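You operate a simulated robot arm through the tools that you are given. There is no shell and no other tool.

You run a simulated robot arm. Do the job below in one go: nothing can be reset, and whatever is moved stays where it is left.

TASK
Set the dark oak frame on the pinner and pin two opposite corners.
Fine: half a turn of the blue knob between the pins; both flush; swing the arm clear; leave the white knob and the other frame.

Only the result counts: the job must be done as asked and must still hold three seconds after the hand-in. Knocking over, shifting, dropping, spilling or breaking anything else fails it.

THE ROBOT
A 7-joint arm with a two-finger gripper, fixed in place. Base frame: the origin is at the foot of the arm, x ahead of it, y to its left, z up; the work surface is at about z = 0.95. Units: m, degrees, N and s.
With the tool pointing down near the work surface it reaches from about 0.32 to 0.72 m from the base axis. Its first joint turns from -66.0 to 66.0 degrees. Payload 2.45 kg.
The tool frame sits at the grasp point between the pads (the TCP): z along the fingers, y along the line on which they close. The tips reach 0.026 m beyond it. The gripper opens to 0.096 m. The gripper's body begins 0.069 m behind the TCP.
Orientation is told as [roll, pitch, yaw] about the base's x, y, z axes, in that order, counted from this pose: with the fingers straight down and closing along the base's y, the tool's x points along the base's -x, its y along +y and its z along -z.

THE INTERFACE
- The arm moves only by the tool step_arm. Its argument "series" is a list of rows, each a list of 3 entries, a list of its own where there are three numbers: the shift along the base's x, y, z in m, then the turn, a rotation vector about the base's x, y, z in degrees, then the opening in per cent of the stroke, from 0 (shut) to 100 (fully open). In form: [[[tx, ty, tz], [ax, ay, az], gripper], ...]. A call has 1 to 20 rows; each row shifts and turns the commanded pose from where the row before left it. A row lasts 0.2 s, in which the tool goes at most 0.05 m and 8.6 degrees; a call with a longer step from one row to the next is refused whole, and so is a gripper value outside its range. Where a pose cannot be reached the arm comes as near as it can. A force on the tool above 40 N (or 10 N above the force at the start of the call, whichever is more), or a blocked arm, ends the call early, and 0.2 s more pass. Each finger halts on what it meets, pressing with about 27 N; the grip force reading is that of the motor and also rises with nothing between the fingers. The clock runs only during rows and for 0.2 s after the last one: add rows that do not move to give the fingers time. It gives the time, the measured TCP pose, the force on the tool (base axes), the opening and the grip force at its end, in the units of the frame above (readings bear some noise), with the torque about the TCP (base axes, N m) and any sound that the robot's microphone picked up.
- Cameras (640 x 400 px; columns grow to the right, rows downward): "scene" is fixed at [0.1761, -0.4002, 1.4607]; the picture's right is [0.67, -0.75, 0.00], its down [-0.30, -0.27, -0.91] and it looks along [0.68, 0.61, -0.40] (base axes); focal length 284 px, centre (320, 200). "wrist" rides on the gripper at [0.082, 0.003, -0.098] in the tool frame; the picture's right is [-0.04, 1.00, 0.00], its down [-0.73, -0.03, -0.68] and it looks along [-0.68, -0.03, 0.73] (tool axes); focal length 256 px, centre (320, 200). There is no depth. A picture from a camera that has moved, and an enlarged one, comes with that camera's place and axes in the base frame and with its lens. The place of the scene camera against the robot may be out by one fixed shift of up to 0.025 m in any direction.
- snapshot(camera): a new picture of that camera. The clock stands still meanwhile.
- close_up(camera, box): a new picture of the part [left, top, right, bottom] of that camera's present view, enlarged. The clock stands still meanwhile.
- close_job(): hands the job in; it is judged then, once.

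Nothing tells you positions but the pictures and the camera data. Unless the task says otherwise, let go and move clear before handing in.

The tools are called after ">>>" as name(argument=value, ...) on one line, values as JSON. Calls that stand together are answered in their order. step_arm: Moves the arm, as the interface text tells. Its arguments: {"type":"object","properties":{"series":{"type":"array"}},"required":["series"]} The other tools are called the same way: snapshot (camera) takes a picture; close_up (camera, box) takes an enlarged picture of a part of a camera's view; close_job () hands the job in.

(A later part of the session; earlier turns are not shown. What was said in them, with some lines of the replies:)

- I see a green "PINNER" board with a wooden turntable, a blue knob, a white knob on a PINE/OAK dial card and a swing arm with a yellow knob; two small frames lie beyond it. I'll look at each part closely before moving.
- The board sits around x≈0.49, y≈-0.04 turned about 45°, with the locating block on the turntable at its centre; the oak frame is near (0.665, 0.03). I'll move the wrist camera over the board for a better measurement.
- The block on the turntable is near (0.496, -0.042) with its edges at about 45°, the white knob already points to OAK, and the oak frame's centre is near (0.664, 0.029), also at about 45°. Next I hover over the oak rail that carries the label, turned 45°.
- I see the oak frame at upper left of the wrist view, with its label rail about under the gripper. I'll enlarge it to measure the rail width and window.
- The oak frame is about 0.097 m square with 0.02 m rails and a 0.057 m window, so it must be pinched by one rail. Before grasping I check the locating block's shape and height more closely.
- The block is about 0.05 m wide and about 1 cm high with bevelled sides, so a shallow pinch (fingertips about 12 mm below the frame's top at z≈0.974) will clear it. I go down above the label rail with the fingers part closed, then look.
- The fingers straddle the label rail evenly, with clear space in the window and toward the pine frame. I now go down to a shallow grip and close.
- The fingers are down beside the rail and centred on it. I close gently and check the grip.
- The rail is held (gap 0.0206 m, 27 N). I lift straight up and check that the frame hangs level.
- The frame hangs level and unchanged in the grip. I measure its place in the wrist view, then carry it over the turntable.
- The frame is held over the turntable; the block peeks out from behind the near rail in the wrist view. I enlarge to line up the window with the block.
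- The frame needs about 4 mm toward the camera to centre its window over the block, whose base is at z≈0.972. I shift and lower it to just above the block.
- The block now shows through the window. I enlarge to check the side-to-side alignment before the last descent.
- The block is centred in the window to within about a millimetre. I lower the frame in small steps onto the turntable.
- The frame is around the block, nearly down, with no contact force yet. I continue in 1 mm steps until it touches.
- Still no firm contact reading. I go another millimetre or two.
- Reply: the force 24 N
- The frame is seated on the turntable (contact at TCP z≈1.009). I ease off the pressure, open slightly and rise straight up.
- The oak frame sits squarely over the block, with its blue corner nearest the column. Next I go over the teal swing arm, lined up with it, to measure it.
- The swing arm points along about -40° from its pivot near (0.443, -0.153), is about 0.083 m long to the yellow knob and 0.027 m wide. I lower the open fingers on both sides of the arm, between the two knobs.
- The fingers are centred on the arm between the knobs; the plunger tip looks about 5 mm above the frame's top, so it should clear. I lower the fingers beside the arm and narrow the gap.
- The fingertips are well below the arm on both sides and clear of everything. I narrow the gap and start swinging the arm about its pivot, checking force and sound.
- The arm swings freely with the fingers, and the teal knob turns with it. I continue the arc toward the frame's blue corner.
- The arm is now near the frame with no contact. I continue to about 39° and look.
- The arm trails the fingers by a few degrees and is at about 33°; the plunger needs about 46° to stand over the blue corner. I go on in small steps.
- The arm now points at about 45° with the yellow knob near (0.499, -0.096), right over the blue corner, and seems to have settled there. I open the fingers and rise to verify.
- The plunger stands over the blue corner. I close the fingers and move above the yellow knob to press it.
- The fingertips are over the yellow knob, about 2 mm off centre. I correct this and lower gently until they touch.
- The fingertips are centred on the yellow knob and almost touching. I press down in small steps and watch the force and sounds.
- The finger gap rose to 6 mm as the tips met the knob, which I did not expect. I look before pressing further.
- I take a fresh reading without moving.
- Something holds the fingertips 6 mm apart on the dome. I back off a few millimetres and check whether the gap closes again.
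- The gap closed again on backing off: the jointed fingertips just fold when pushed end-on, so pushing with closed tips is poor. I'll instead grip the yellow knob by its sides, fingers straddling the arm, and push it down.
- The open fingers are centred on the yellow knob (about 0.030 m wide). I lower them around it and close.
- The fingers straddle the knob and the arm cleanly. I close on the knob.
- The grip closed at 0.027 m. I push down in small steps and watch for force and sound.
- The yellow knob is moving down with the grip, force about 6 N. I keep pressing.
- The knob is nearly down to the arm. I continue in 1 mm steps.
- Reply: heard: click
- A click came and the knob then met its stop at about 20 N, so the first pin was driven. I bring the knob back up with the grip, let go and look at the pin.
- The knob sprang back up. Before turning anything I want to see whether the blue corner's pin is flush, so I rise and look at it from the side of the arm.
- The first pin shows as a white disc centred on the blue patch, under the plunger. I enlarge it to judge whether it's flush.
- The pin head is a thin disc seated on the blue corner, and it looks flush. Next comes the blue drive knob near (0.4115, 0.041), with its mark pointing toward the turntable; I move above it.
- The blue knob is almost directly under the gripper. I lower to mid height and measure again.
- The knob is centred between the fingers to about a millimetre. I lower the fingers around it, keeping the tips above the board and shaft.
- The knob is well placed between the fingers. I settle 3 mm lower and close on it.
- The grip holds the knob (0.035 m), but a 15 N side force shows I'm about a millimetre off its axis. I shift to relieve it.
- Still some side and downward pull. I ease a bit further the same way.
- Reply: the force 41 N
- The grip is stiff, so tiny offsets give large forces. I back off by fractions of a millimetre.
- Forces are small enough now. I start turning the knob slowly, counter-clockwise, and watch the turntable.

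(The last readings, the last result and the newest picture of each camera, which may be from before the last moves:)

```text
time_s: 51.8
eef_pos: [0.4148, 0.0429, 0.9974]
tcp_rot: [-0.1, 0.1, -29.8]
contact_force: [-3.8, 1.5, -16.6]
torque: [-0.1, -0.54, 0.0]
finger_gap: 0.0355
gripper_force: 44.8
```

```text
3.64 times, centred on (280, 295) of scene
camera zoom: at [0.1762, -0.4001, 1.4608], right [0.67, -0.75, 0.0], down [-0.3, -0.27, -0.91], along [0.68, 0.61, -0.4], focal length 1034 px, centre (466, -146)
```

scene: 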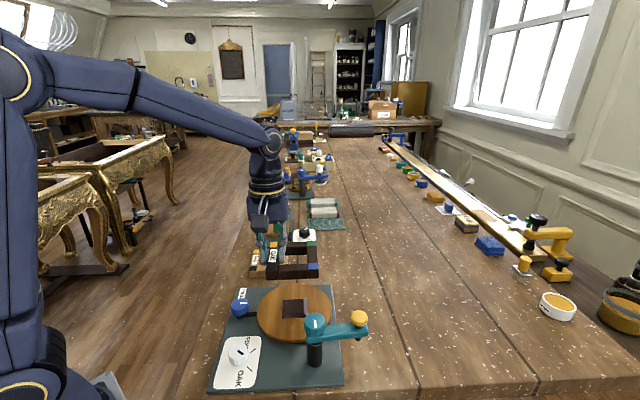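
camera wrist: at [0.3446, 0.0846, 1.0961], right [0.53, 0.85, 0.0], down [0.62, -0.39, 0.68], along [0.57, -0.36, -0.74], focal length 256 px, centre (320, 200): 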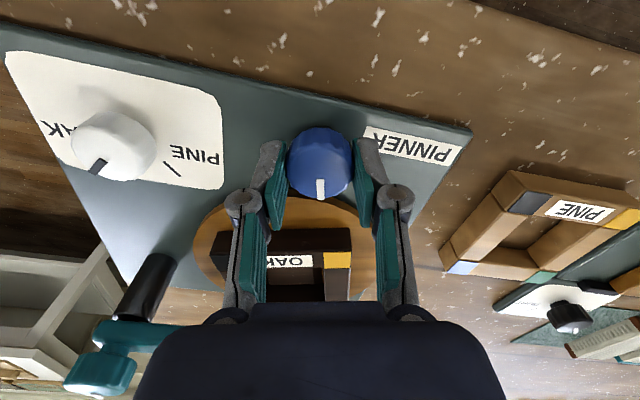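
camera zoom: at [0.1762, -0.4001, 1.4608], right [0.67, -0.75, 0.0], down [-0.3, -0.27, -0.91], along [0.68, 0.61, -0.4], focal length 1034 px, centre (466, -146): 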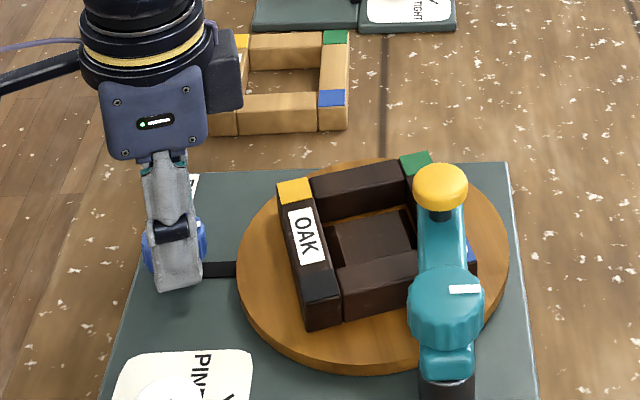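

The turntable follows the knob one to one and the frame passes under the plunger. I continue turning.

>>> step_arm(series=[[[0, 0, -0.0003], [0, 0, 7], 0], [[0, 0, 0], [0, 0, 7.5], 0], [[0, 0, 0], [0, 0, 7.5], 0], [[0, 0, 0], [0, 0, 7.5], 0], [[0, 0, 0], [0, 0, 7.5], 0], [[0, 0, 0], [0, 0, 0], 0]])

>>> close_up(camera="scene", box=[210, 240, 350, 350])

```text
time_s: 53.2
eef_pos: [0.4149, 0.044, 0.9975]
tcp_rot: [0.0, 0.1, 7.1]
contact_force: [-5.3, 13.6, -21.9]
torque: [0.43, 0.56, 0.02]
finger_gap: 0.0352
gripper_force: 44.5
```

```text
3.64 times, centred on (280, 295) of scene
camera zoom: at [0.1762, -0.3997, 1.4608], right [0.67, -0.75, 0.0], down [-0.3, -0.27, -0.91], along [0.68, 0.61, -0.4], focal length 1034 px, centre (466, -146)
```

zoom: 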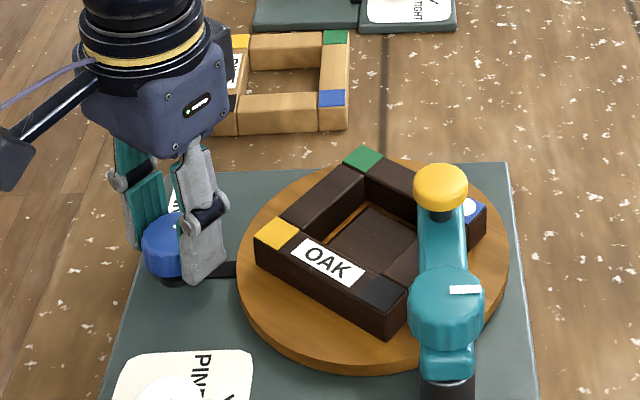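

Half of the first stroke is done and the blue corner's pin is now visible. I relieve the small forces and continue to about +45°.

>>> step_arm(series=[[[0, 0.0007, -0.0004], [0, 0, 4], 0], [[0, 0, 0], [0, 0, 7], 0], [[0, 0, 0], [0, 0, 7], 0], [[0, 0, 0], [0, 0, 7], 0], [[0, 0, 0], [0, 0, 7], 0], [[0, 0, 0], [0, 0, 6], 0], [[0, 0, 0], [0, 0, 0], 0]])

>>> close_up(camera="scene", box=[210, 240, 350, 350])

>>> snapshot(camera="wrist")

```text
time_s: 54.8
eef_pos: [0.414, 0.0444, 0.9998]
tcp_rot: [0.0, 0.0, 45.1]
contact_force: [-16.3, 12.9, 2.9]
torque: [0.3, 0.53, 0.02]
finger_gap: 0.0354
gripper_force: 45.5
```

```text
3.64 times, centred on (280, 295) of scene
camera zoom: at [0.1756, -0.3998, 1.4609], right [0.67, -0.75, 0.0], down [-0.3, -0.27, -0.91], along [0.68, 0.61, -0.4], focal length 1034 px, centre (466, -146)
```

zoom: 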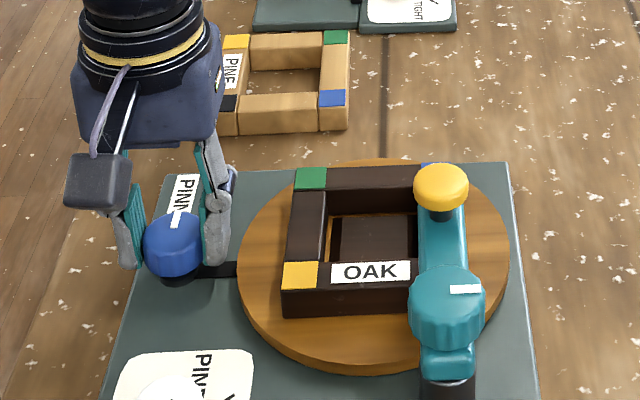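

```text
taken
camera wrist: at [0.3534, -0.0136, 1.096], right [-0.68, 0.73, 0.0], down [0.54, 0.5, 0.68], along [0.5, 0.46, -0.73], focal length 256 px, centre (320, 200)
```

wrist: 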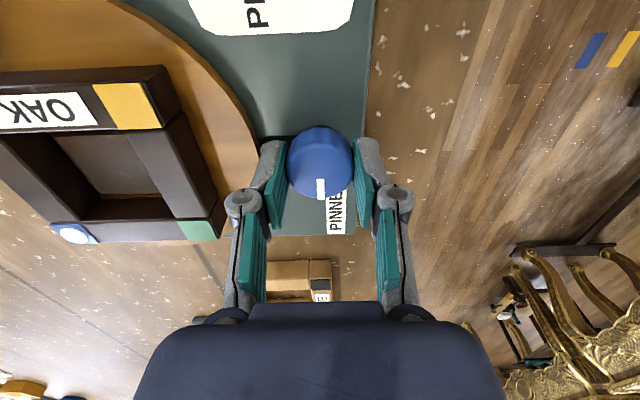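

The first quarter turn is complete (frame rotated 90°). I open, rise clear, turn the gripper back 90° and will re-grip for the second quarter.

>>> step_arm(series=[[[-0.0008, 0.0008, 0], [0, 0, 0], 0], [[0, 0, 0], [0, 0, 0], 62], [[0, 0, 0], [0, 0, 0], 62], [[0, 0, 0], [0, 0, 0], 62], [[0, 0, 0.02], [0, 0, 0], 62], [[0, 0, 0.025], [0, 0, 0], 62], [[0, 0, 0], [0, 0, -8.2], 62], [[0, 0, 0], [0, 0, -8.2], 62], [[0, 0, 0], [0, 0, -8.2], 62], [[0, 0, 0], [0, 0, -8.2], 62], [[0, 0, 0], [0, 0, -8.2], 62], [[0, 0, 0], [0, 0, -8.2], 62], [[0, 0, 0], [0, 0, -8.2], 62], [[0, 0, 0], [0, 0, -8.2], 62], [[0, 0, 0], [0, 0, -8.2], 62], [[0, 0, 0], [0, 0, -8.2], 62], [[0, 0, 0], [0, 0, -8.2], 62], [[0, 0, 0], [0, 0, 0], 62]])

>>> snapshot(camera="wrist")

>>> close_up(camera="scene", box=[210, 240, 350, 350])

```text
time_s: 58.6
eef_pos: [0.4139, 0.0441, 1.0436]
tcp_rot: [-0.1, -0.1, -45.3]
contact_force: [-0.2, 0.1, -0.6]
torque: [0.02, -0.02, 0.0]
finger_gap: 0.0599
gripper_force: 0.1
```

```text
taken
camera wrist: at [0.3583, 0.1027, 1.1411], right [0.74, 0.67, 0.0], down [0.49, -0.54, 0.68], along [0.46, -0.5, -0.73], focal length 256 px, centre (320, 200)
```

wrist: 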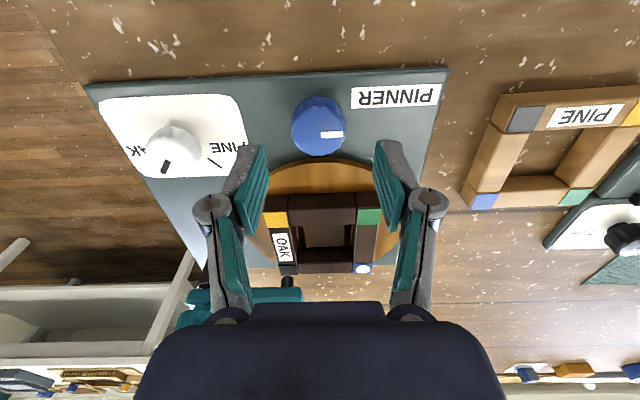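

```text
3.64 times, centred on (280, 295) of scene
camera zoom: at [0.1761, -0.4002, 1.4607], right [0.67, -0.75, 0.0], down [-0.3, -0.27, -0.91], along [0.68, 0.61, -0.4], focal length 1034 px, centre (466, -146)
```

zoom: 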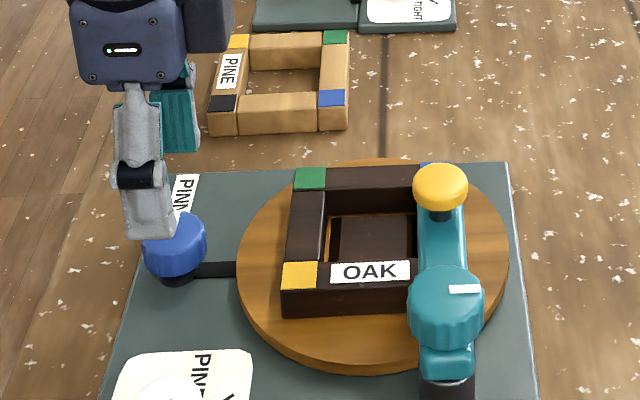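

The quarter turn held, and the gripper is back at -45° above the knob. I lower, re-grip and check the side forces.

>>> step_arm(series=[[[0, 0, -0.02], [0, 0, 0], 62], [[0, 0, -0.02], [0, 0, 0], 62], [[0, 0, -0.005], [0, 0, 0], 62], [[0, 0, 0], [0, 0, 0], 48], [[0, 0, 0], [0, 0, 0], 30], [[0, 0, 0], [0, 0, 0], 0], [[0, 0, 0], [0, 0, 0], 0]])

```text
time_s: 60.2
eef_pos: [0.4119, 0.043, 0.9989]
tcp_rot: [-0.1, 0.2, -45.4]
contact_force: [-10.0, -12.1, 1.3]
torque: [-0.42, 0.26, -0.02]
finger_gap: 0.0358
gripper_force: 44.6
```

A side force of about 15 N again; I shift by under a millimetre to relieve it.

>>> step_arm(series=[[[-0.0007, -0.0007, 0], [0, 0, 0], 0], [[0, 0, 0], [0, 0, 0], 0]])

```text
time_s: 60.8
eef_pos: [0.4122, 0.0444, 0.999]
tcp_rot: [-0.2, 0.1, -45.1]
contact_force: [-10.1, -12.9, -6.3]
torque: [-0.1, 0.53, -0.01]
finger_gap: 0.0354
gripper_force: 44.6
```

The force is steady and within limits. I turn on through the second quarter, pausing midway.

>>> step_arm(series=[[[-0.0003, -0.0003, 0], [0, 0, 4], 0], [[0, 0, 0], [0, 0, 7], 0], [[0, 0, 0], [0, 0, 7], 0], [[0, 0, 0], [0, 0, 7], 0], [[0, 0, 0], [0, 0, 7], 0], [[0, 0, 0], [0, 0, 7], 0], [[0, 0, 0], [0, 0, 0], 0]])

>>> close_up(camera="scene", box=[210, 240, 350, 350])

```text
time_s: 62.4
eef_pos: [0.4132, 0.0428, 0.9985]
tcp_rot: [-0.1, 0.1, -6.1]
contact_force: [-19.2, -3.0, 29.0]
torque: [-0.12, 0.26, 0.01]
finger_gap: 0.0358
gripper_force: 45.9
```

```text
3.64 times, centred on (280, 295) of scene
camera zoom: at [0.1751, -0.4003, 1.4608], right [0.67, -0.75, 0.0], down [-0.3, -0.27, -0.91], along [0.68, 0.61, -0.4], focal length 1034 px, centre (466, -146)
```

zoom: 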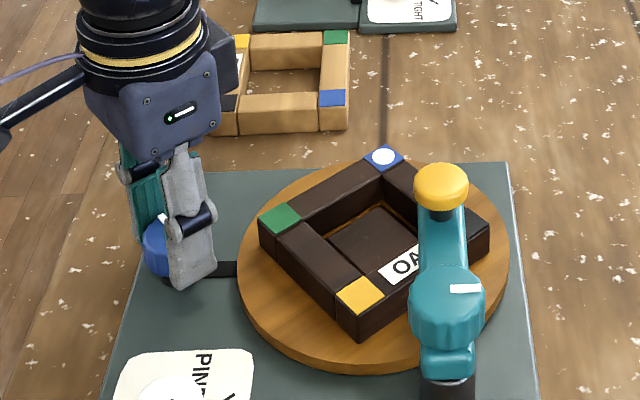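

Turned about 39° in this stroke; the pin on the blue corner is visible and looks flush. I relieve the vertical and side force and continue.

>>> step_arm(series=[[[-0.0007, 0, 0.0005], [0, 0, 0], 0], [[0, 0, 0], [0, 0, 0], 0]])

```text
time_s: 63.0
eef_pos: [0.413, 0.0433, 0.9994]
tcp_rot: [0.0, 0.1, -6.2]
contact_force: [-10.9, -1.8, 20.5]
torque: [0.0, 0.98, 0.01]
finger_gap: 0.0354
gripper_force: 45.0
```

>>> step_arm(series=[[[-0.0003, 0, 0.0004], [0, 0, 4], 0], [[0, 0, 0], [0, 0, 7], 0], [[0, 0, 0], [0, 0, 7], 0], [[0, 0, 0], [0, 0, 7], 0], [[0, 0, 0], [0, 0, 7], 0], [[0, 0, 0], [0, 0, 7], 0], [[0, 0, 0], [0, 0, 0], 0]])

>>> close_up(camera="scene", box=[210, 240, 350, 350])

```text
time_s: 64.6
eef_pos: [0.4123, 0.0418, 0.9974]
tcp_rot: [-0.1, -0.1, 32.8]
contact_force: [-2.0, -9.1, -4.0]
torque: [0.26, -1.07, 0.04]
finger_gap: 0.0357
gripper_force: 44.9
```

```text
3.64 times, centred on (280, 295) of scene
camera zoom: at [0.176, -0.4005, 1.4607], right [0.67, -0.75, 0.0], down [-0.3, -0.27, -0.91], along [0.68, 0.61, -0.4], focal length 1034 px, centre (466, -146)
```

zoom: 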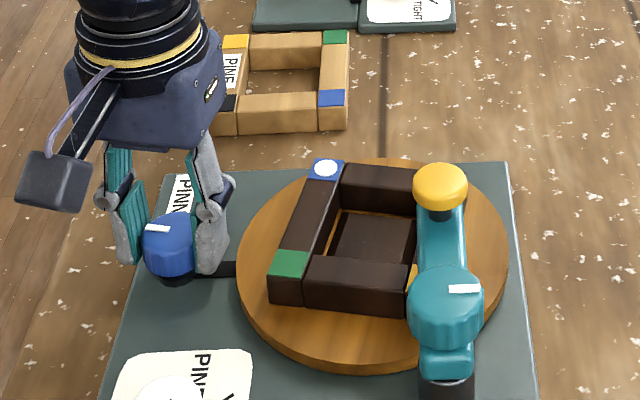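

About 12° remain. I finish the half turn in two small steps.

>>> step_arm(series=[[[0, -0.0004, 0], [0, 0, 6], 0], [[0, 0, 0], [0, 0, 6], 0], [[0, 0, 0], [0, 0, 0], 0]])

>>> close_up(camera="scene", box=[210, 240, 350, 350])

>>> snapshot(camera="wrist")

```text
time_s: 65.4
eef_pos: [0.4132, 0.0418, 0.9987]
tcp_rot: [0.0, 0.0, 44.8]
contact_force: [7.8, -13.9, -22.6]
torque: [0.27, -0.84, -0.02]
finger_gap: 0.0355
gripper_force: 44.7
```

```text
3.64 times, centred on (280, 295) of scene
camera zoom: at [0.1766, -0.4006, 1.4606], right [0.67, -0.75, 0.0], down [-0.3, -0.27, -0.91], along [0.68, 0.61, -0.4], focal length 1034 px, centre (466, -146)
```

zoom: 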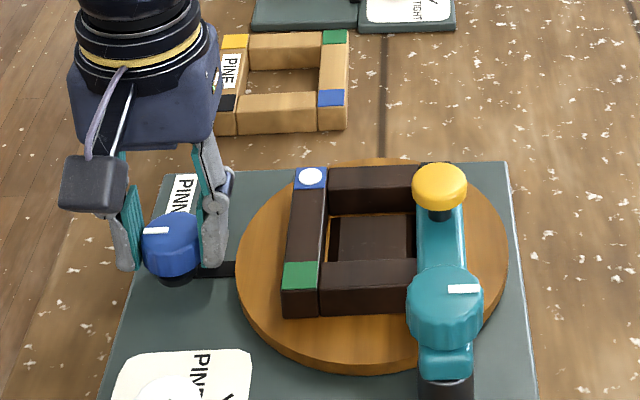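

```text
taken
camera wrist: at [0.3515, -0.0148, 1.0965], right [-0.68, 0.74, 0.0], down [0.54, 0.5, 0.68], along [0.5, 0.46, -0.73], focal length 256 px, centre (320, 200)
```

wrist: 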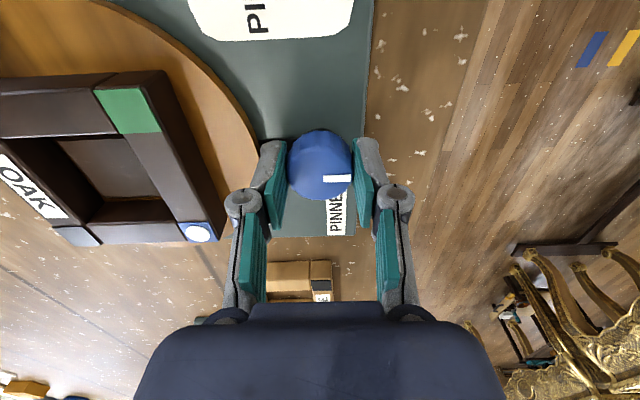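

The half turn looks complete: the pinned blue corner is now on the far side and the frame lines up as before. I release the blue knob and rise to check.

>>> step_arm(series=[[[0, 0, 0], [0, 0, 0], 40], [[0, 0, 0], [0, 0, 0], 62], [[0, 0, 0], [0, 0, 0], 62], [[0, 0, 0], [0, 0, 0], 62], [[0, 0, 0.03], [0, 0, 0], 62], [[0, 0, 0.04], [0, 0, 0], 62], [[0, 0, 0.05], [0, 0, 0], 80], [[0, 0, 0], [0, 0, 0], 100]])

>>> snapshot(camera="wrist")

>>> close_up(camera="scene", box=[210, 230, 350, 340])

```text
time_s: 67.2
eef_pos: [0.4124, 0.0414, 1.1181]
tcp_rot: [0.0, 0.0, 44.8]
contact_force: [-0.3, 0.3, 0.9]
torque: [0.0, -0.01, -0.01]
finger_gap: 0.0961
gripper_force: 0.1
```

```text
taken
camera wrist: at [0.351, -0.0154, 1.2156], right [-0.68, 0.74, 0.0], down [0.54, 0.5, 0.68], along [0.5, 0.46, -0.73], focal length 256 px, centre (320, 200)
```

wrist: 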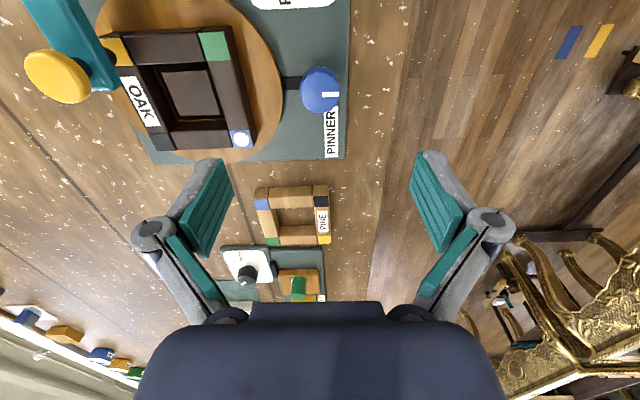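

```text
3.64 times, centred on (280, 285) of scene
camera zoom: at [0.176, -0.4002, 1.4607], right [0.67, -0.75, 0.0], down [-0.3, -0.27, -0.91], along [0.68, 0.61, -0.4], focal length 1034 px, centre (466, -109)
```

zoom: 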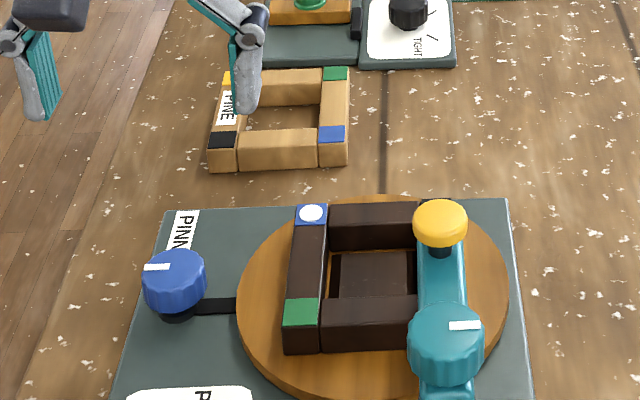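

The mark is reversed and the frame lines up. I check the first pin closely while it's in plain view.

>>> close_up(camera="wrist", box=[224, 126, 256, 150])

>>> close_up(camera="scene", box=[268, 280, 292, 296])

>>> close_up(camera="wrist", box=[20, 0, 180, 120])

```text
16.00 times, centred on (240, 138) of wrist
camera zoom: at [0.351, -0.0154, 1.2156], right [-0.68, 0.74, 0.0], down [0.54, 0.5, 0.68], along [0.5, 0.46, -0.73], focal length 4096 px, centre (1600, 1192)
```

zoom: 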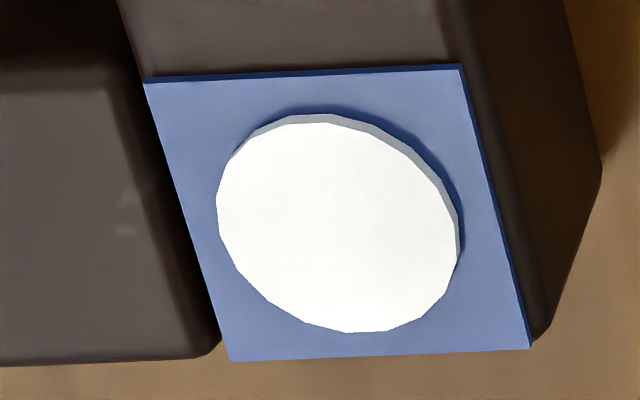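

```text
16.00 times, centred on (280, 288) of scene
camera zoom: at [0.176, -0.4002, 1.4607], right [0.67, -0.75, 0.0], down [-0.3, -0.27, -0.91], along [0.68, 0.61, -0.4], focal length 4552 px, centre (960, -1208)
```

zoom: 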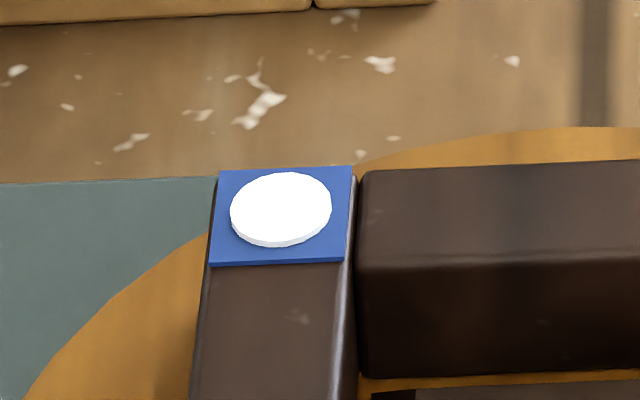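

```text
3.33 times, centred on (100, 60) of wrist
camera zoom: at [0.351, -0.0154, 1.2156], right [-0.68, 0.74, 0.0], down [0.54, 0.5, 0.68], along [0.5, 0.46, -0.73], focal length 853 px, centre (1053, 667)
```

zoom: 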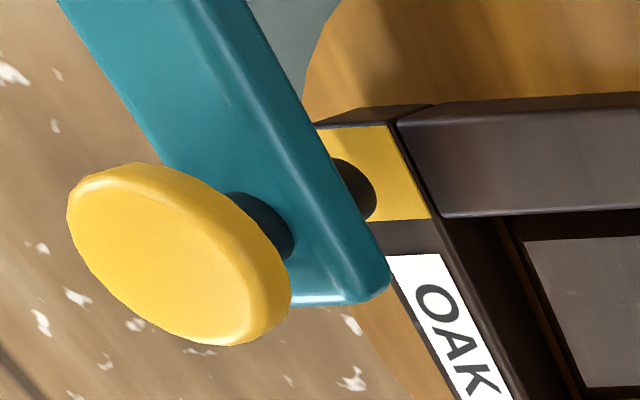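

The pin's head lies flat like the patch, so it is flush, and the plunger now stands over the yellow corner. I return above the yellow knob.

>>> step_arm(series=[[[0.02145, -0.03475, 0], [0, 0, 1], 70], [[0.02145, -0.03475, 0], [0, 0, 1.04], 48], [[0.02145, -0.03475, 0], [0, 0, 0], 48], [[0.02145, -0.03475, 0], [0, 0, 0], 48], [[0, 0, -0.0147], [0, 0, 0], 48], [[0, 0, 0], [0, 0, 0], 48]])

>>> close_up(camera="wrist", box=[230, 80, 410, 230])

>>> close_up(camera="scene", box=[270, 260, 370, 340])

```text
time_s: 68.6
eef_pos: [0.4982, -0.0981, 1.1044]
tcp_rot: [0.1, 0.0, 46.8]
contact_force: [-0.2, 0.9, 0.9]
torque: [-0.03, -0.02, 0.0]
finger_gap: 0.0461
gripper_force: 0.1
```

```text
2.67 times, centred on (320, 155) of wrist
camera zoom: at [0.4387, -0.157, 1.2012], right [-0.7, 0.71, 0.0], down [0.52, 0.51, 0.68], along [0.48, 0.48, -0.73], focal length 683 px, centre (320, 320)
```

zoom: 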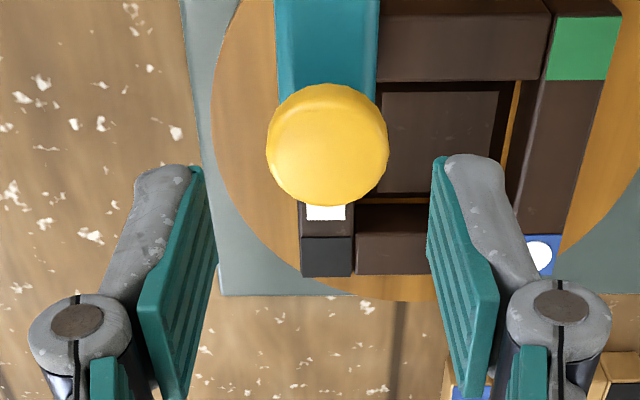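

```text
5.00 times, centred on (320, 300) of scene
camera zoom: at [0.1761, -0.4002, 1.4607], right [0.67, -0.75, 0.0], down [-0.3, -0.27, -0.91], along [0.68, 0.61, -0.4], focal length 1422 px, centre (320, -300)
```

zoom: 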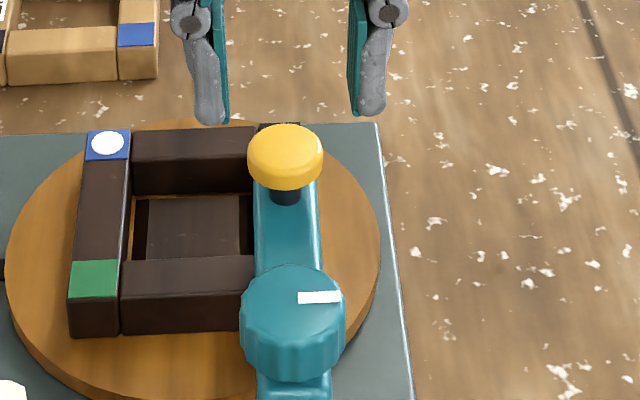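

The fingers are about 1.5 mm off the knob's centre. I correct and lower around the knob.

>>> step_arm(series=[[[-0.001, 0.001, -0.02], [0, 0, 0], 48], [[0, 0, -0.02], [0, 0, 0], 48], [[0, 0, -0.0185], [0, 0, 0], 48], [[0, 0, 0], [0, 0, 0], 48]])

>>> close_up(camera="wrist", box=[230, 120, 410, 270])

>>> close_up(camera="scene", box=[270, 260, 370, 340])

```text
time_s: 69.6
eef_pos: [0.498, -0.0964, 1.046]
tcp_rot: [0.1, 0.1, 46.8]
contact_force: [-0.6, 0.8, -0.6]
torque: [0.05, 0.01, -0.02]
finger_gap: 0.0461
gripper_force: 0.1
```

```text
2.67 times, centred on (320, 195) of wrist
camera zoom: at [0.4384, -0.1551, 1.1434], right [-0.7, 0.71, 0.0], down [0.52, 0.51, 0.68], along [0.48, 0.48, -0.73], focal length 683 px, centre (320, 213)
```

zoom: 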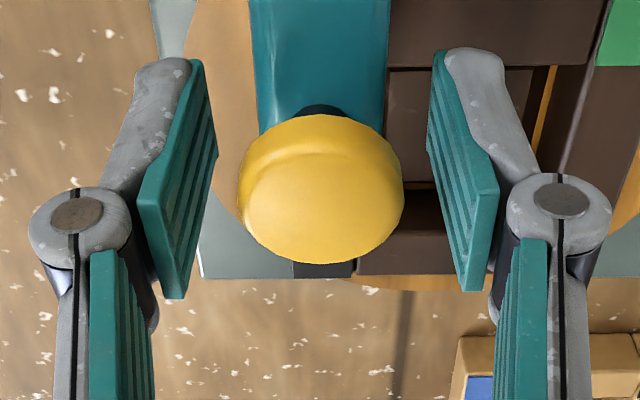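

```text
5.00 times, centred on (320, 300) of scene
camera zoom: at [0.1761, -0.4002, 1.4607], right [0.67, -0.75, 0.0], down [-0.3, -0.27, -0.91], along [0.68, 0.61, -0.4], focal length 1422 px, centre (320, -300)
```

zoom: 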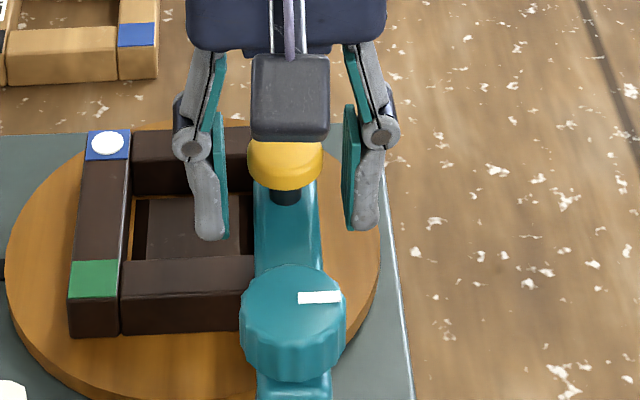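

The knob is centred. I close, and press down as before.

>>> step_arm(series=[[[0, 0, 0], [0, 0, 0], 34], [[0, 0, 0], [0, 0, 0], 20], [[0, 0, 0], [0, 0, 0], 0], [[0, 0, 0], [0, 0, 0], 0]])

>>> step_arm(series=[[[0, 0, -0.002], [0, 0, 0], 0], [[0, 0, -0.002], [0, 0, 0], 0], [[0, 0, -0.002], [0, 0, 0], 0], [[0, 0, 0], [0, 0, 0], 0]])

>>> close_up(camera="scene", box=[270, 260, 370, 340])

```text
time_s: 70.6
eef_pos: [0.4978, -0.0952, 1.0454]
tcp_rot: [0.0, 0.0, 46.9]
contact_force: [-0.9, 0.5, -1.1]
torque: [-0.06, -0.04, 0.0]
finger_gap: 0.0272
gripper_force: 45.4
```

```text
time_s: 71.6
eef_pos: [0.4979, -0.0959, 1.0396]
tcp_rot: [-0.1, 0.0, 46.8]
contact_force: [-0.2, -5.7, 2.8]
torque: [0.01, -0.01, 0.07]
finger_gap: 0.0267
gripper_force: 45.5
```

```text
5.00 times, centred on (320, 300) of scene
camera zoom: at [0.176, -0.4003, 1.4607], right [0.67, -0.75, 0.0], down [-0.3, -0.27, -0.91], along [0.68, 0.61, -0.4], focal length 1422 px, centre (320, -300)
```

zoom: 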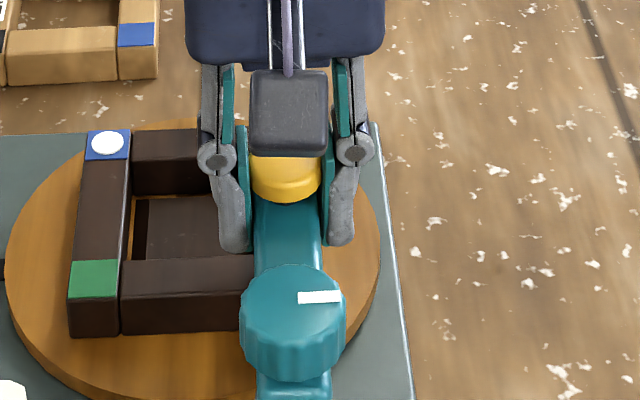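

The knob goes down smoothly with little force. I continue in 1 mm steps to the stop.

>>> step_arm(series=[[[0, 0, -0.001], [0, 0, 0], 0], [[0, 0, -0.001], [0, 0, 0], 0], [[0, 0, -0.001], [0, 0, 0], 0], [[0, 0, 0], [0, 0, 0], 0]])

>>> step_arm(series=[[[0, 0, -0.001], [0, 0, 0], 0], [[0, 0, -0.001], [0, 0, 0], 0], [[0, 0, 0], [0, 0, 0], 0]])

>>> close_up(camera="scene", box=[270, 260, 370, 340])

```text
time_s: 72.6
eef_pos: [0.4967, -0.0955, 1.0371]
tcp_rot: [-0.2, -0.1, 46.9]
contact_force: [5.6, -2.0, 2.2]
torque: [0.01, -0.01, 0.08]
finger_gap: 0.0268
gripper_force: 45.7
heard: click
```

```text
time_s: 73.4
eef_pos: [0.497, -0.0961, 1.0351]
tcp_rot: [-0.1, 0.1, 46.7]
contact_force: [-2.2, -3.2, 19.7]
torque: [0.03, 0.05, -0.07]
finger_gap: 0.027
gripper_force: 45.0
```

```text
5.00 times, centred on (320, 300) of scene
camera zoom: at [0.1757, -0.4002, 1.4608], right [0.67, -0.75, 0.0], down [-0.3, -0.27, -0.91], along [0.68, 0.61, -0.4], focal length 1422 px, centre (320, -300)
```

zoom: 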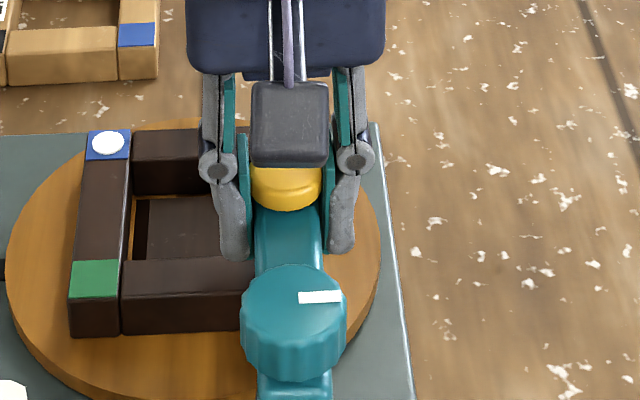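

A second click and the same 20 N stop: the second pin is driven. I bring the knob back up, then open a little and prepare to swing the arm clear.

>>> step_arm(series=[[[0, 0, 0.003], [0, 0, 0], 0], [[0, 0, 0.004], [0, 0, 0], 0], [[0, 0, 0.004], [0, 0, 0], 0], [[0, 0, 0], [0, 0, 0], 0], [[0, 0, 0], [0, 0, 0], 38], [[0, 0, 0], [0, 0, 0], 38], [[0, 0, 0], [0, 0, 0], 38]])

>>> close_up(camera="scene", box=[270, 260, 370, 340])

>>> close_up(camera="wrist", box=[230, 120, 410, 270])

```text
time_s: 75.0
eef_pos: [0.4967, -0.0942, 1.0458]
tcp_rot: [0.0, -0.1, 46.8]
contact_force: [0.3, 0.9, -0.2]
torque: [-0.02, 0.01, -0.01]
finger_gap: 0.0365
gripper_force: 0.0
```

```text
5.00 times, centred on (320, 300) of scene
camera zoom: at [0.1761, -0.4002, 1.4607], right [0.67, -0.75, 0.0], down [-0.3, -0.27, -0.91], along [0.68, 0.61, -0.4], focal length 1422 px, centre (320, -300)
```

zoom: 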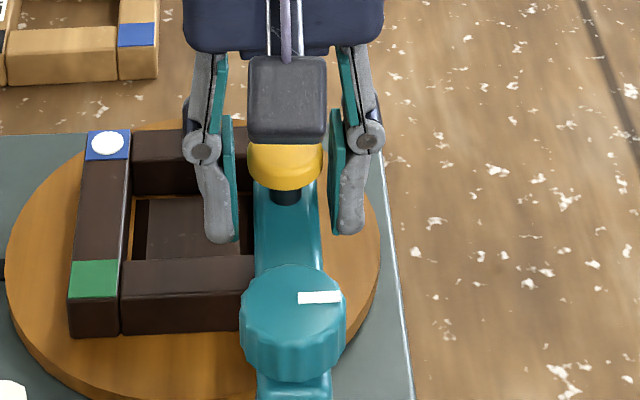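

```text
2.67 times, centred on (320, 195) of wrist
camera zoom: at [0.4376, -0.1545, 1.1427], right [-0.7, 0.71, 0.0], down [0.52, 0.51, 0.68], along [0.48, 0.48, -0.73], focal length 683 px, centre (320, 213)
```

zoom: 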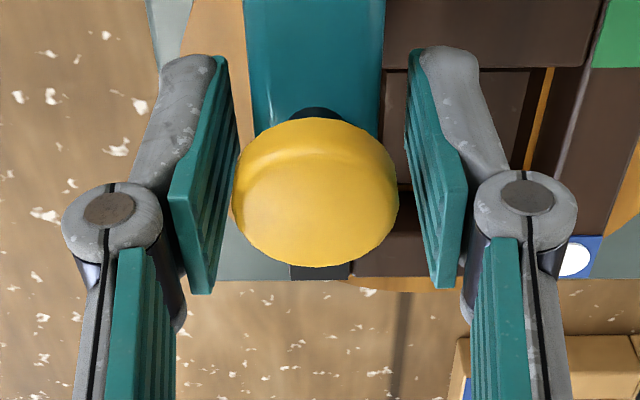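

The knob is back up and free between the fingers. I swing the arm back clockwise, checking after the first part.

>>> step_arm(series=[[[0.00575, -0.00612, 0], [0, 0, -6], 38], [[0.00508, -0.00664, 0], [0, 0, -6], 38], [[0.00435, -0.00714, 0], [0, 0, -6], 38], [[0.00359, -0.00755, 0], [0, 0, -6], 38], [[0, 0, 0], [0, 0, 0], 38]])

>>> close_up(camera="scene", box=[250, 260, 380, 360])

>>> snapshot(camera="wrist")

```text
time_s: 76.2
eef_pos: [0.516, -0.1236, 1.0456]
tcp_rot: [0.0, 0.1, 22.7]
contact_force: [0.7, 0.0, -0.1]
torque: [-0.02, -0.03, 0.0]
finger_gap: 0.0366
gripper_force: 0.1
```

```text
4.00 times, centred on (315, 310) of scene
camera zoom: at [0.1761, -0.4002, 1.4607], right [0.67, -0.75, 0.0], down [-0.3, -0.27, -0.91], along [0.68, 0.61, -0.4], focal length 1138 px, centre (340, -240)
```

zoom: 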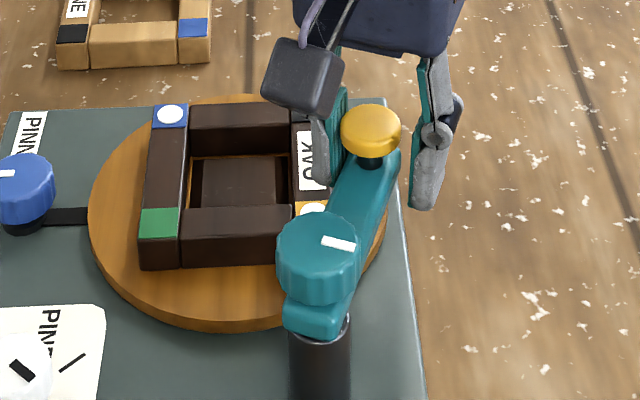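

```text
taken
camera wrist: at [0.4381, -0.1536, 1.1425], right [-0.35, 0.94, 0.0], down [0.69, 0.26, 0.68], along [0.64, 0.24, -0.73], focal length 256 px, centre (320, 200)
```

wrist: 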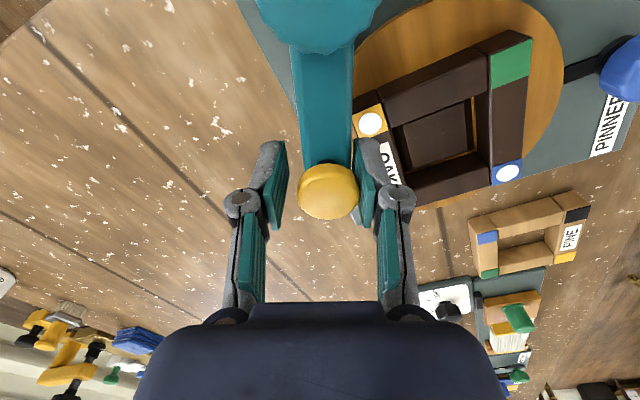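

The arm is off the frame and both pins show on opposite corners. I continue swinging it out to its first position.

>>> step_arm(series=[[[0.00278, -0.00789, 0], [0, 0, -6], 38], [[0.00194, -0.00814, 0], [0, 0, -6], 38], [[0.00107, -0.00829, 0], [0, 0, -6], 38], [[0.00021, -0.00836, 0], [0, 0, -6], 38], [[-0.00067, -0.00834, 0], [0, 0, -6], 38], [[-0.00154, -0.00822, 0], [0, 0, -6], 38], [[0, 0, 0], [0, 0, 0], 38]])

>>> snapshot(camera="wrist")

>>> close_up(camera="scene", box=[250, 260, 400, 370])

```text
time_s: 77.8
eef_pos: [0.5186, -0.1727, 1.0464]
tcp_rot: [0.0, 0.0, -13.3]
contact_force: [0.7, 1.3, 0.4]
torque: [0.02, -0.03, -0.02]
finger_gap: 0.0365
gripper_force: 0.2
```

```text
taken
camera wrist: at [0.4395, -0.153, 1.1429], right [0.27, 0.96, 0.0], down [0.71, -0.2, 0.68], along [0.65, -0.18, -0.73], focal length 256 px, centre (320, 200)
```

wrist: 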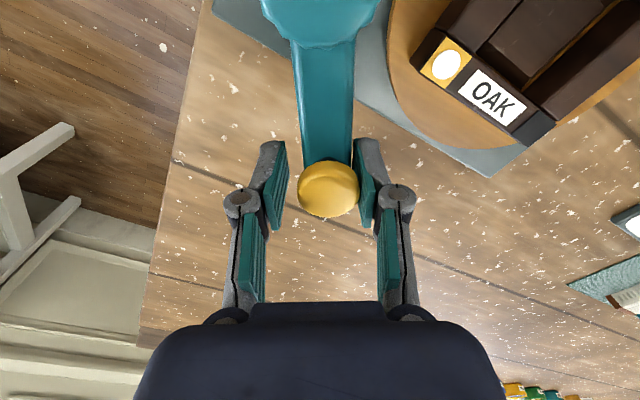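

```text
3.64 times, centred on (325, 315) of scene
camera zoom: at [0.1761, -0.4002, 1.4607], right [0.67, -0.75, 0.0], down [-0.3, -0.27, -0.91], along [0.68, 0.61, -0.4], focal length 1034 px, centre (302, -218)
```

zoom: 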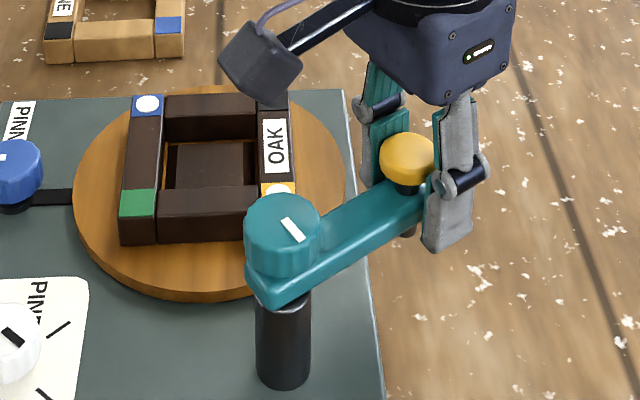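

The arm swings freely. I take it the rest of the way out.

>>> step_arm(series=[[[-0.00239, -0.00801, 0], [0, 0, -6], 38], [[-0.00321, -0.00772, 0], [0, 0, -6], 38], [[-0.00401, -0.00735, 0], [0, 0, -6], 38], [[-0.00475, -0.00688, 0], [0, 0, -6], 38], [[-0.00544, -0.00635, 0], [0, 0, -6], 38], [[0, 0, 0], [0, 0, 0], 38]])

>>> snapshot(camera="wrist")

>>> close_up(camera="scene", box=[250, 260, 400, 370])

```text
time_s: 79.2
eef_pos: [0.4996, -0.2089, 1.0456]
tcp_rot: [0.0, 0.0, -43.1]
contact_force: [1.0, 5.0, -0.1]
torque: [-0.01, 0.0, 0.01]
finger_gap: 0.0391
gripper_force: 1.9
```

```text
taken
camera wrist: at [0.4417, -0.152, 1.1424], right [0.71, 0.7, 0.0], down [0.51, -0.52, 0.68], along [0.48, -0.48, -0.73], focal length 256 px, centre (320, 200)
```

wrist: 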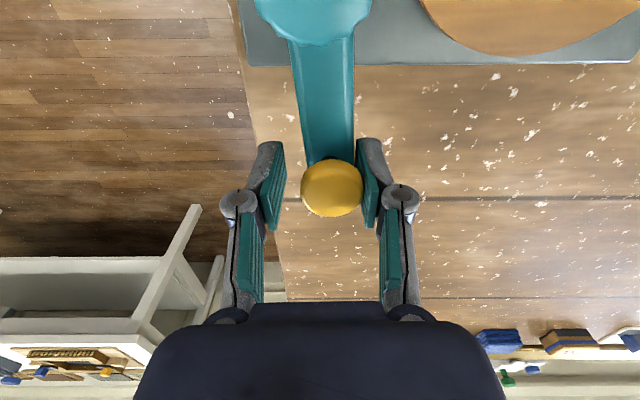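

```text
3.64 times, centred on (325, 315) of scene
camera zoom: at [0.1761, -0.4, 1.4608], right [0.67, -0.75, 0.0], down [-0.3, -0.27, -0.91], along [0.68, 0.61, -0.4], focal length 1034 px, centre (302, -218)
```

zoom: 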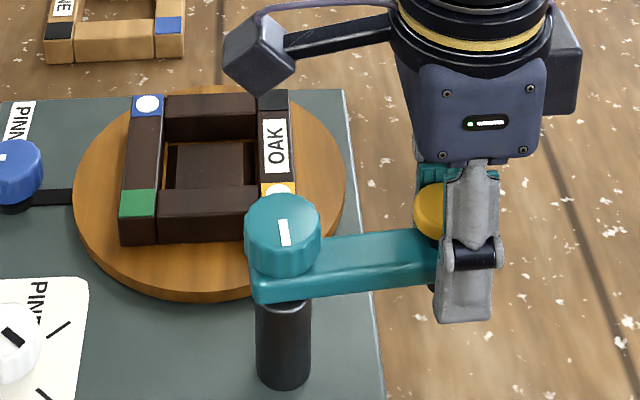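

The arm has reached its outer stop, as at the start. I open the fingers, rise straight up and move clear.

>>> step_arm(series=[[[0, 0, 0], [0, 0, 0], 55], [[0, 0, 0], [0, 0, 0], 55], [[0, 0, 0], [0, 0, 0], 55], [[0, 0, 0.03], [0, 0, 0], 55], [[0, 0, 0.04], [0, 0, 0], 55], [[0, 0, 0.045], [0, 0, 0], 55], [[0, 0, 0.045], [0, 0, 0], 55], [[0, 0, 0], [0, 0, 0], 55]])

>>> snapshot(camera="wrist")

>>> close_up(camera="scene", box=[210, 260, 380, 395])

>>> snapshot(camera="scene")

```text
time_s: 81.0
eef_pos: [0.5016, -0.2079, 1.2065]
tcp_rot: [0.0, 0.0, -43.1]
contact_force: [-0.5, -0.7, -0.4]
torque: [0.02, 0.01, -0.02]
finger_gap: 0.0528
gripper_force: 0.0
```

```text
taken
camera wrist: at [0.4434, -0.152, 1.3042], right [0.71, 0.7, 0.0], down [0.51, -0.52, 0.68], along [0.48, -0.48, -0.73], focal length 256 px, centre (320, 200)
```

wrist: 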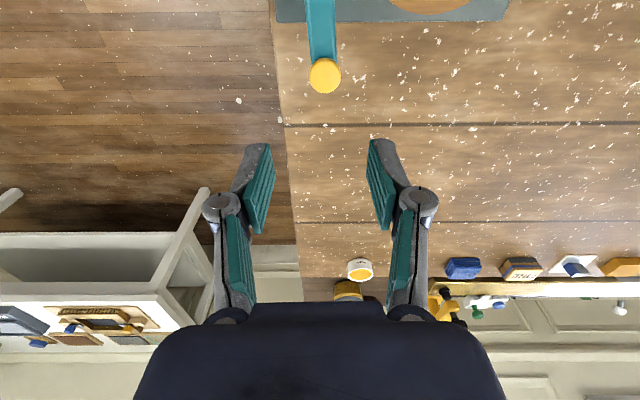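

```text
2.96 times, centred on (295, 328) of scene
camera zoom: at [0.176, -0.4002, 1.4607], right [0.67, -0.75, 0.0], down [-0.3, -0.27, -0.91], along [0.68, 0.61, -0.4], focal length 843 px, centre (394, -178)
```

zoom: 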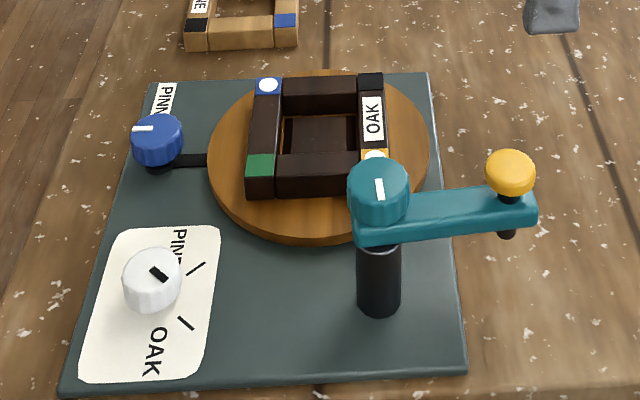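

```text
taken
```

scene: 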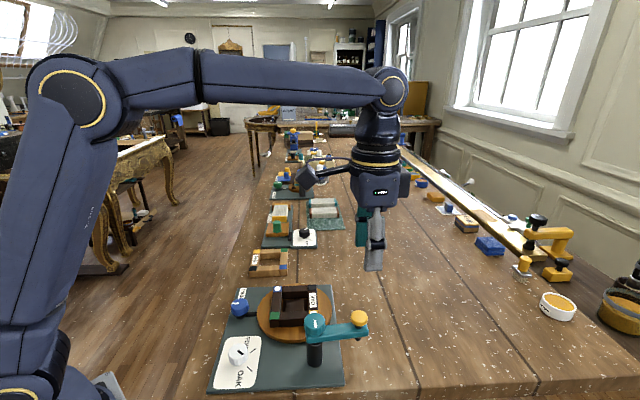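

The swing arm is clear, the white knob still reads OAK, and the pine frame is untouched. I move the gripper back and look at both pins from above.

>>> step_arm(series=[[[-0.017, 0.0297, 0.0067], [0, 0, 7.2], 80], [[-0.017, 0.0297, 0.0067], [0, 0, 7.2], 100], [[-0.017, 0.0297, 0.0067], [0, 0, 7.2], 100], [[-0.017, 0.0297, 0.0067], [0, 0, 7.2], 100], [[-0.017, 0.0297, 0.0067], [0, 0, 7.2], 100], [[-0.017, 0.0297, 0.0067], [0, 0, 7.1], 100], [[0, 0, 0], [0, 0, 0], 100]])

>>> snapshot(camera="wrist")

>>> close_up(camera="wrist", box=[240, 30, 400, 150])

```text
time_s: 82.6
eef_pos: [0.3952, -0.0308, 1.2463]
tcp_rot: [-0.1, 0.0, 0.0]
contact_force: [-0.3, 0.9, 0.2]
torque: [0.0, 0.01, -0.01]
finger_gap: 0.0959
gripper_force: 0.1
```

```text
taken
camera wrist: at [0.3138, -0.0287, 1.343], right [0.04, 1.0, 0.0], down [0.73, -0.03, 0.68], along [0.68, -0.03, -0.73], focal length 256 px, centre (320, 200)
```

wrist: 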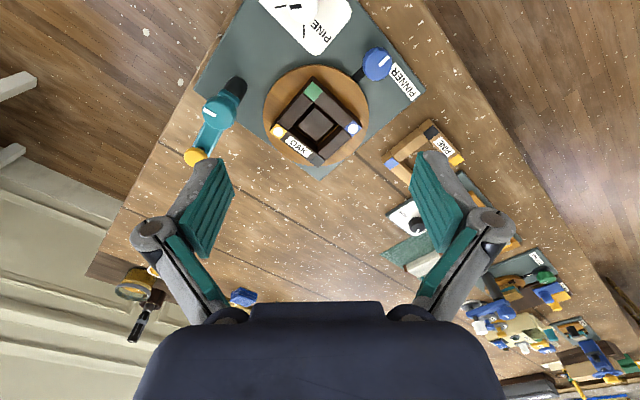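

```text
3.33 times, centred on (320, 90) of wrist
camera zoom: at [0.3138, -0.0287, 1.343], right [0.04, 1.0, 0.0], down [0.73, -0.03, 0.68], along [0.68, -0.03, -0.73], focal length 853 px, centre (320, 567)
```

zoom: 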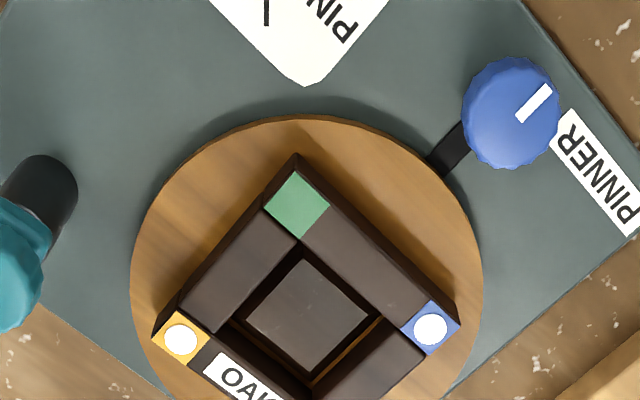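

>>> close_up(camera="wrist", box=[270, 118, 294, 142])

>>> close_up(camera="wrist", box=[338, 116, 366, 140])

>>> close_up(camera="scene", box=[220, 240, 340, 330])

```text
16.00 times, centred on (282, 130) of wrist
camera zoom: at [0.3138, -0.0287, 1.343], right [0.04, 1.0, 0.0], down [0.73, -0.03, 0.68], along [0.68, -0.03, -0.73], focal length 4096 px, centre (928, 1320)
```

zoom: 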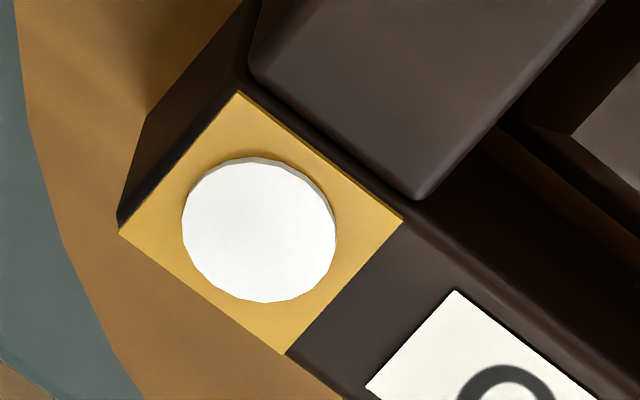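

```text
16.00 times, centred on (352, 128) of wrist
camera zoom: at [0.3138, -0.0287, 1.343], right [0.04, 1.0, 0.0], down [0.73, -0.03, 0.68], along [0.68, -0.03, -0.73], focal length 4096 px, centre (-192, 1352)
```

zoom: 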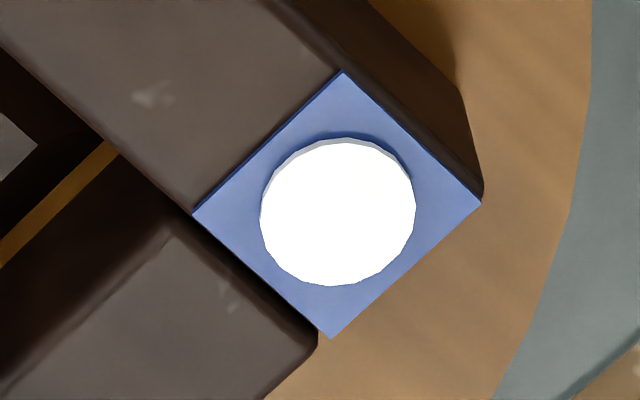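

```text
4.44 times, centred on (280, 285) of scene
camera zoom: at [0.176, -0.4001, 1.4607], right [0.67, -0.75, 0.0], down [-0.3, -0.27, -0.91], along [0.68, 0.61, -0.4], focal length 1264 px, centre (498, -178)
```

zoom: 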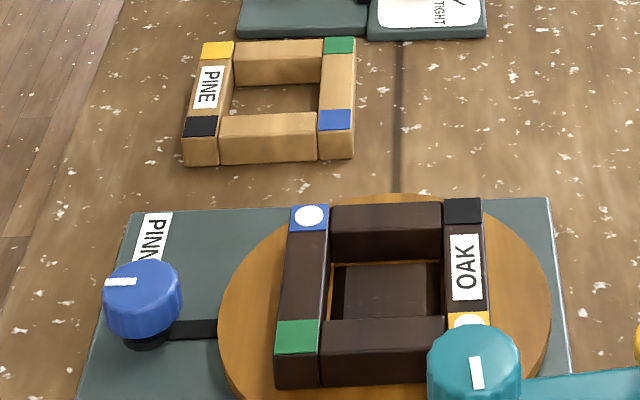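

Both pins sit flush on opposite corners (blue and yellow), and the blue knob has made its half turn. The swing arm is clear, the white knob still reads OAK, and the pine frame hasn't moved. The gripper is empty and away from everything, so I hand the job in.

>>> close_job()

```text
The job is handed in.
```

The dark oak frame is on the pinner with pins in two opposite corners, blue and yellow, and I have handed the job in. The hand-in returned no verdict.

- **Pins:** each press gave a click and then met a firm stop at about 20 N. In close-up, both heads lie flat on their corners, so I take both as flush.
- **Blue knob:** I turned it half a turn between the pins, in two quarter turns with a re-grip. Its mark now points the opposite way, and the frame lines up as it did before the turn.
- **Swing arm:** it is swung clear, back at its outer stop where it started.
- **White knob and pine frame:** neither was touched. The white knob still points to OAK.

My first push on the yellow press knob, with closed fingertips, only folded the fingers. I backed off and pressed it by gripping its sides instead. It drove no pin: each corner shows a single pin.
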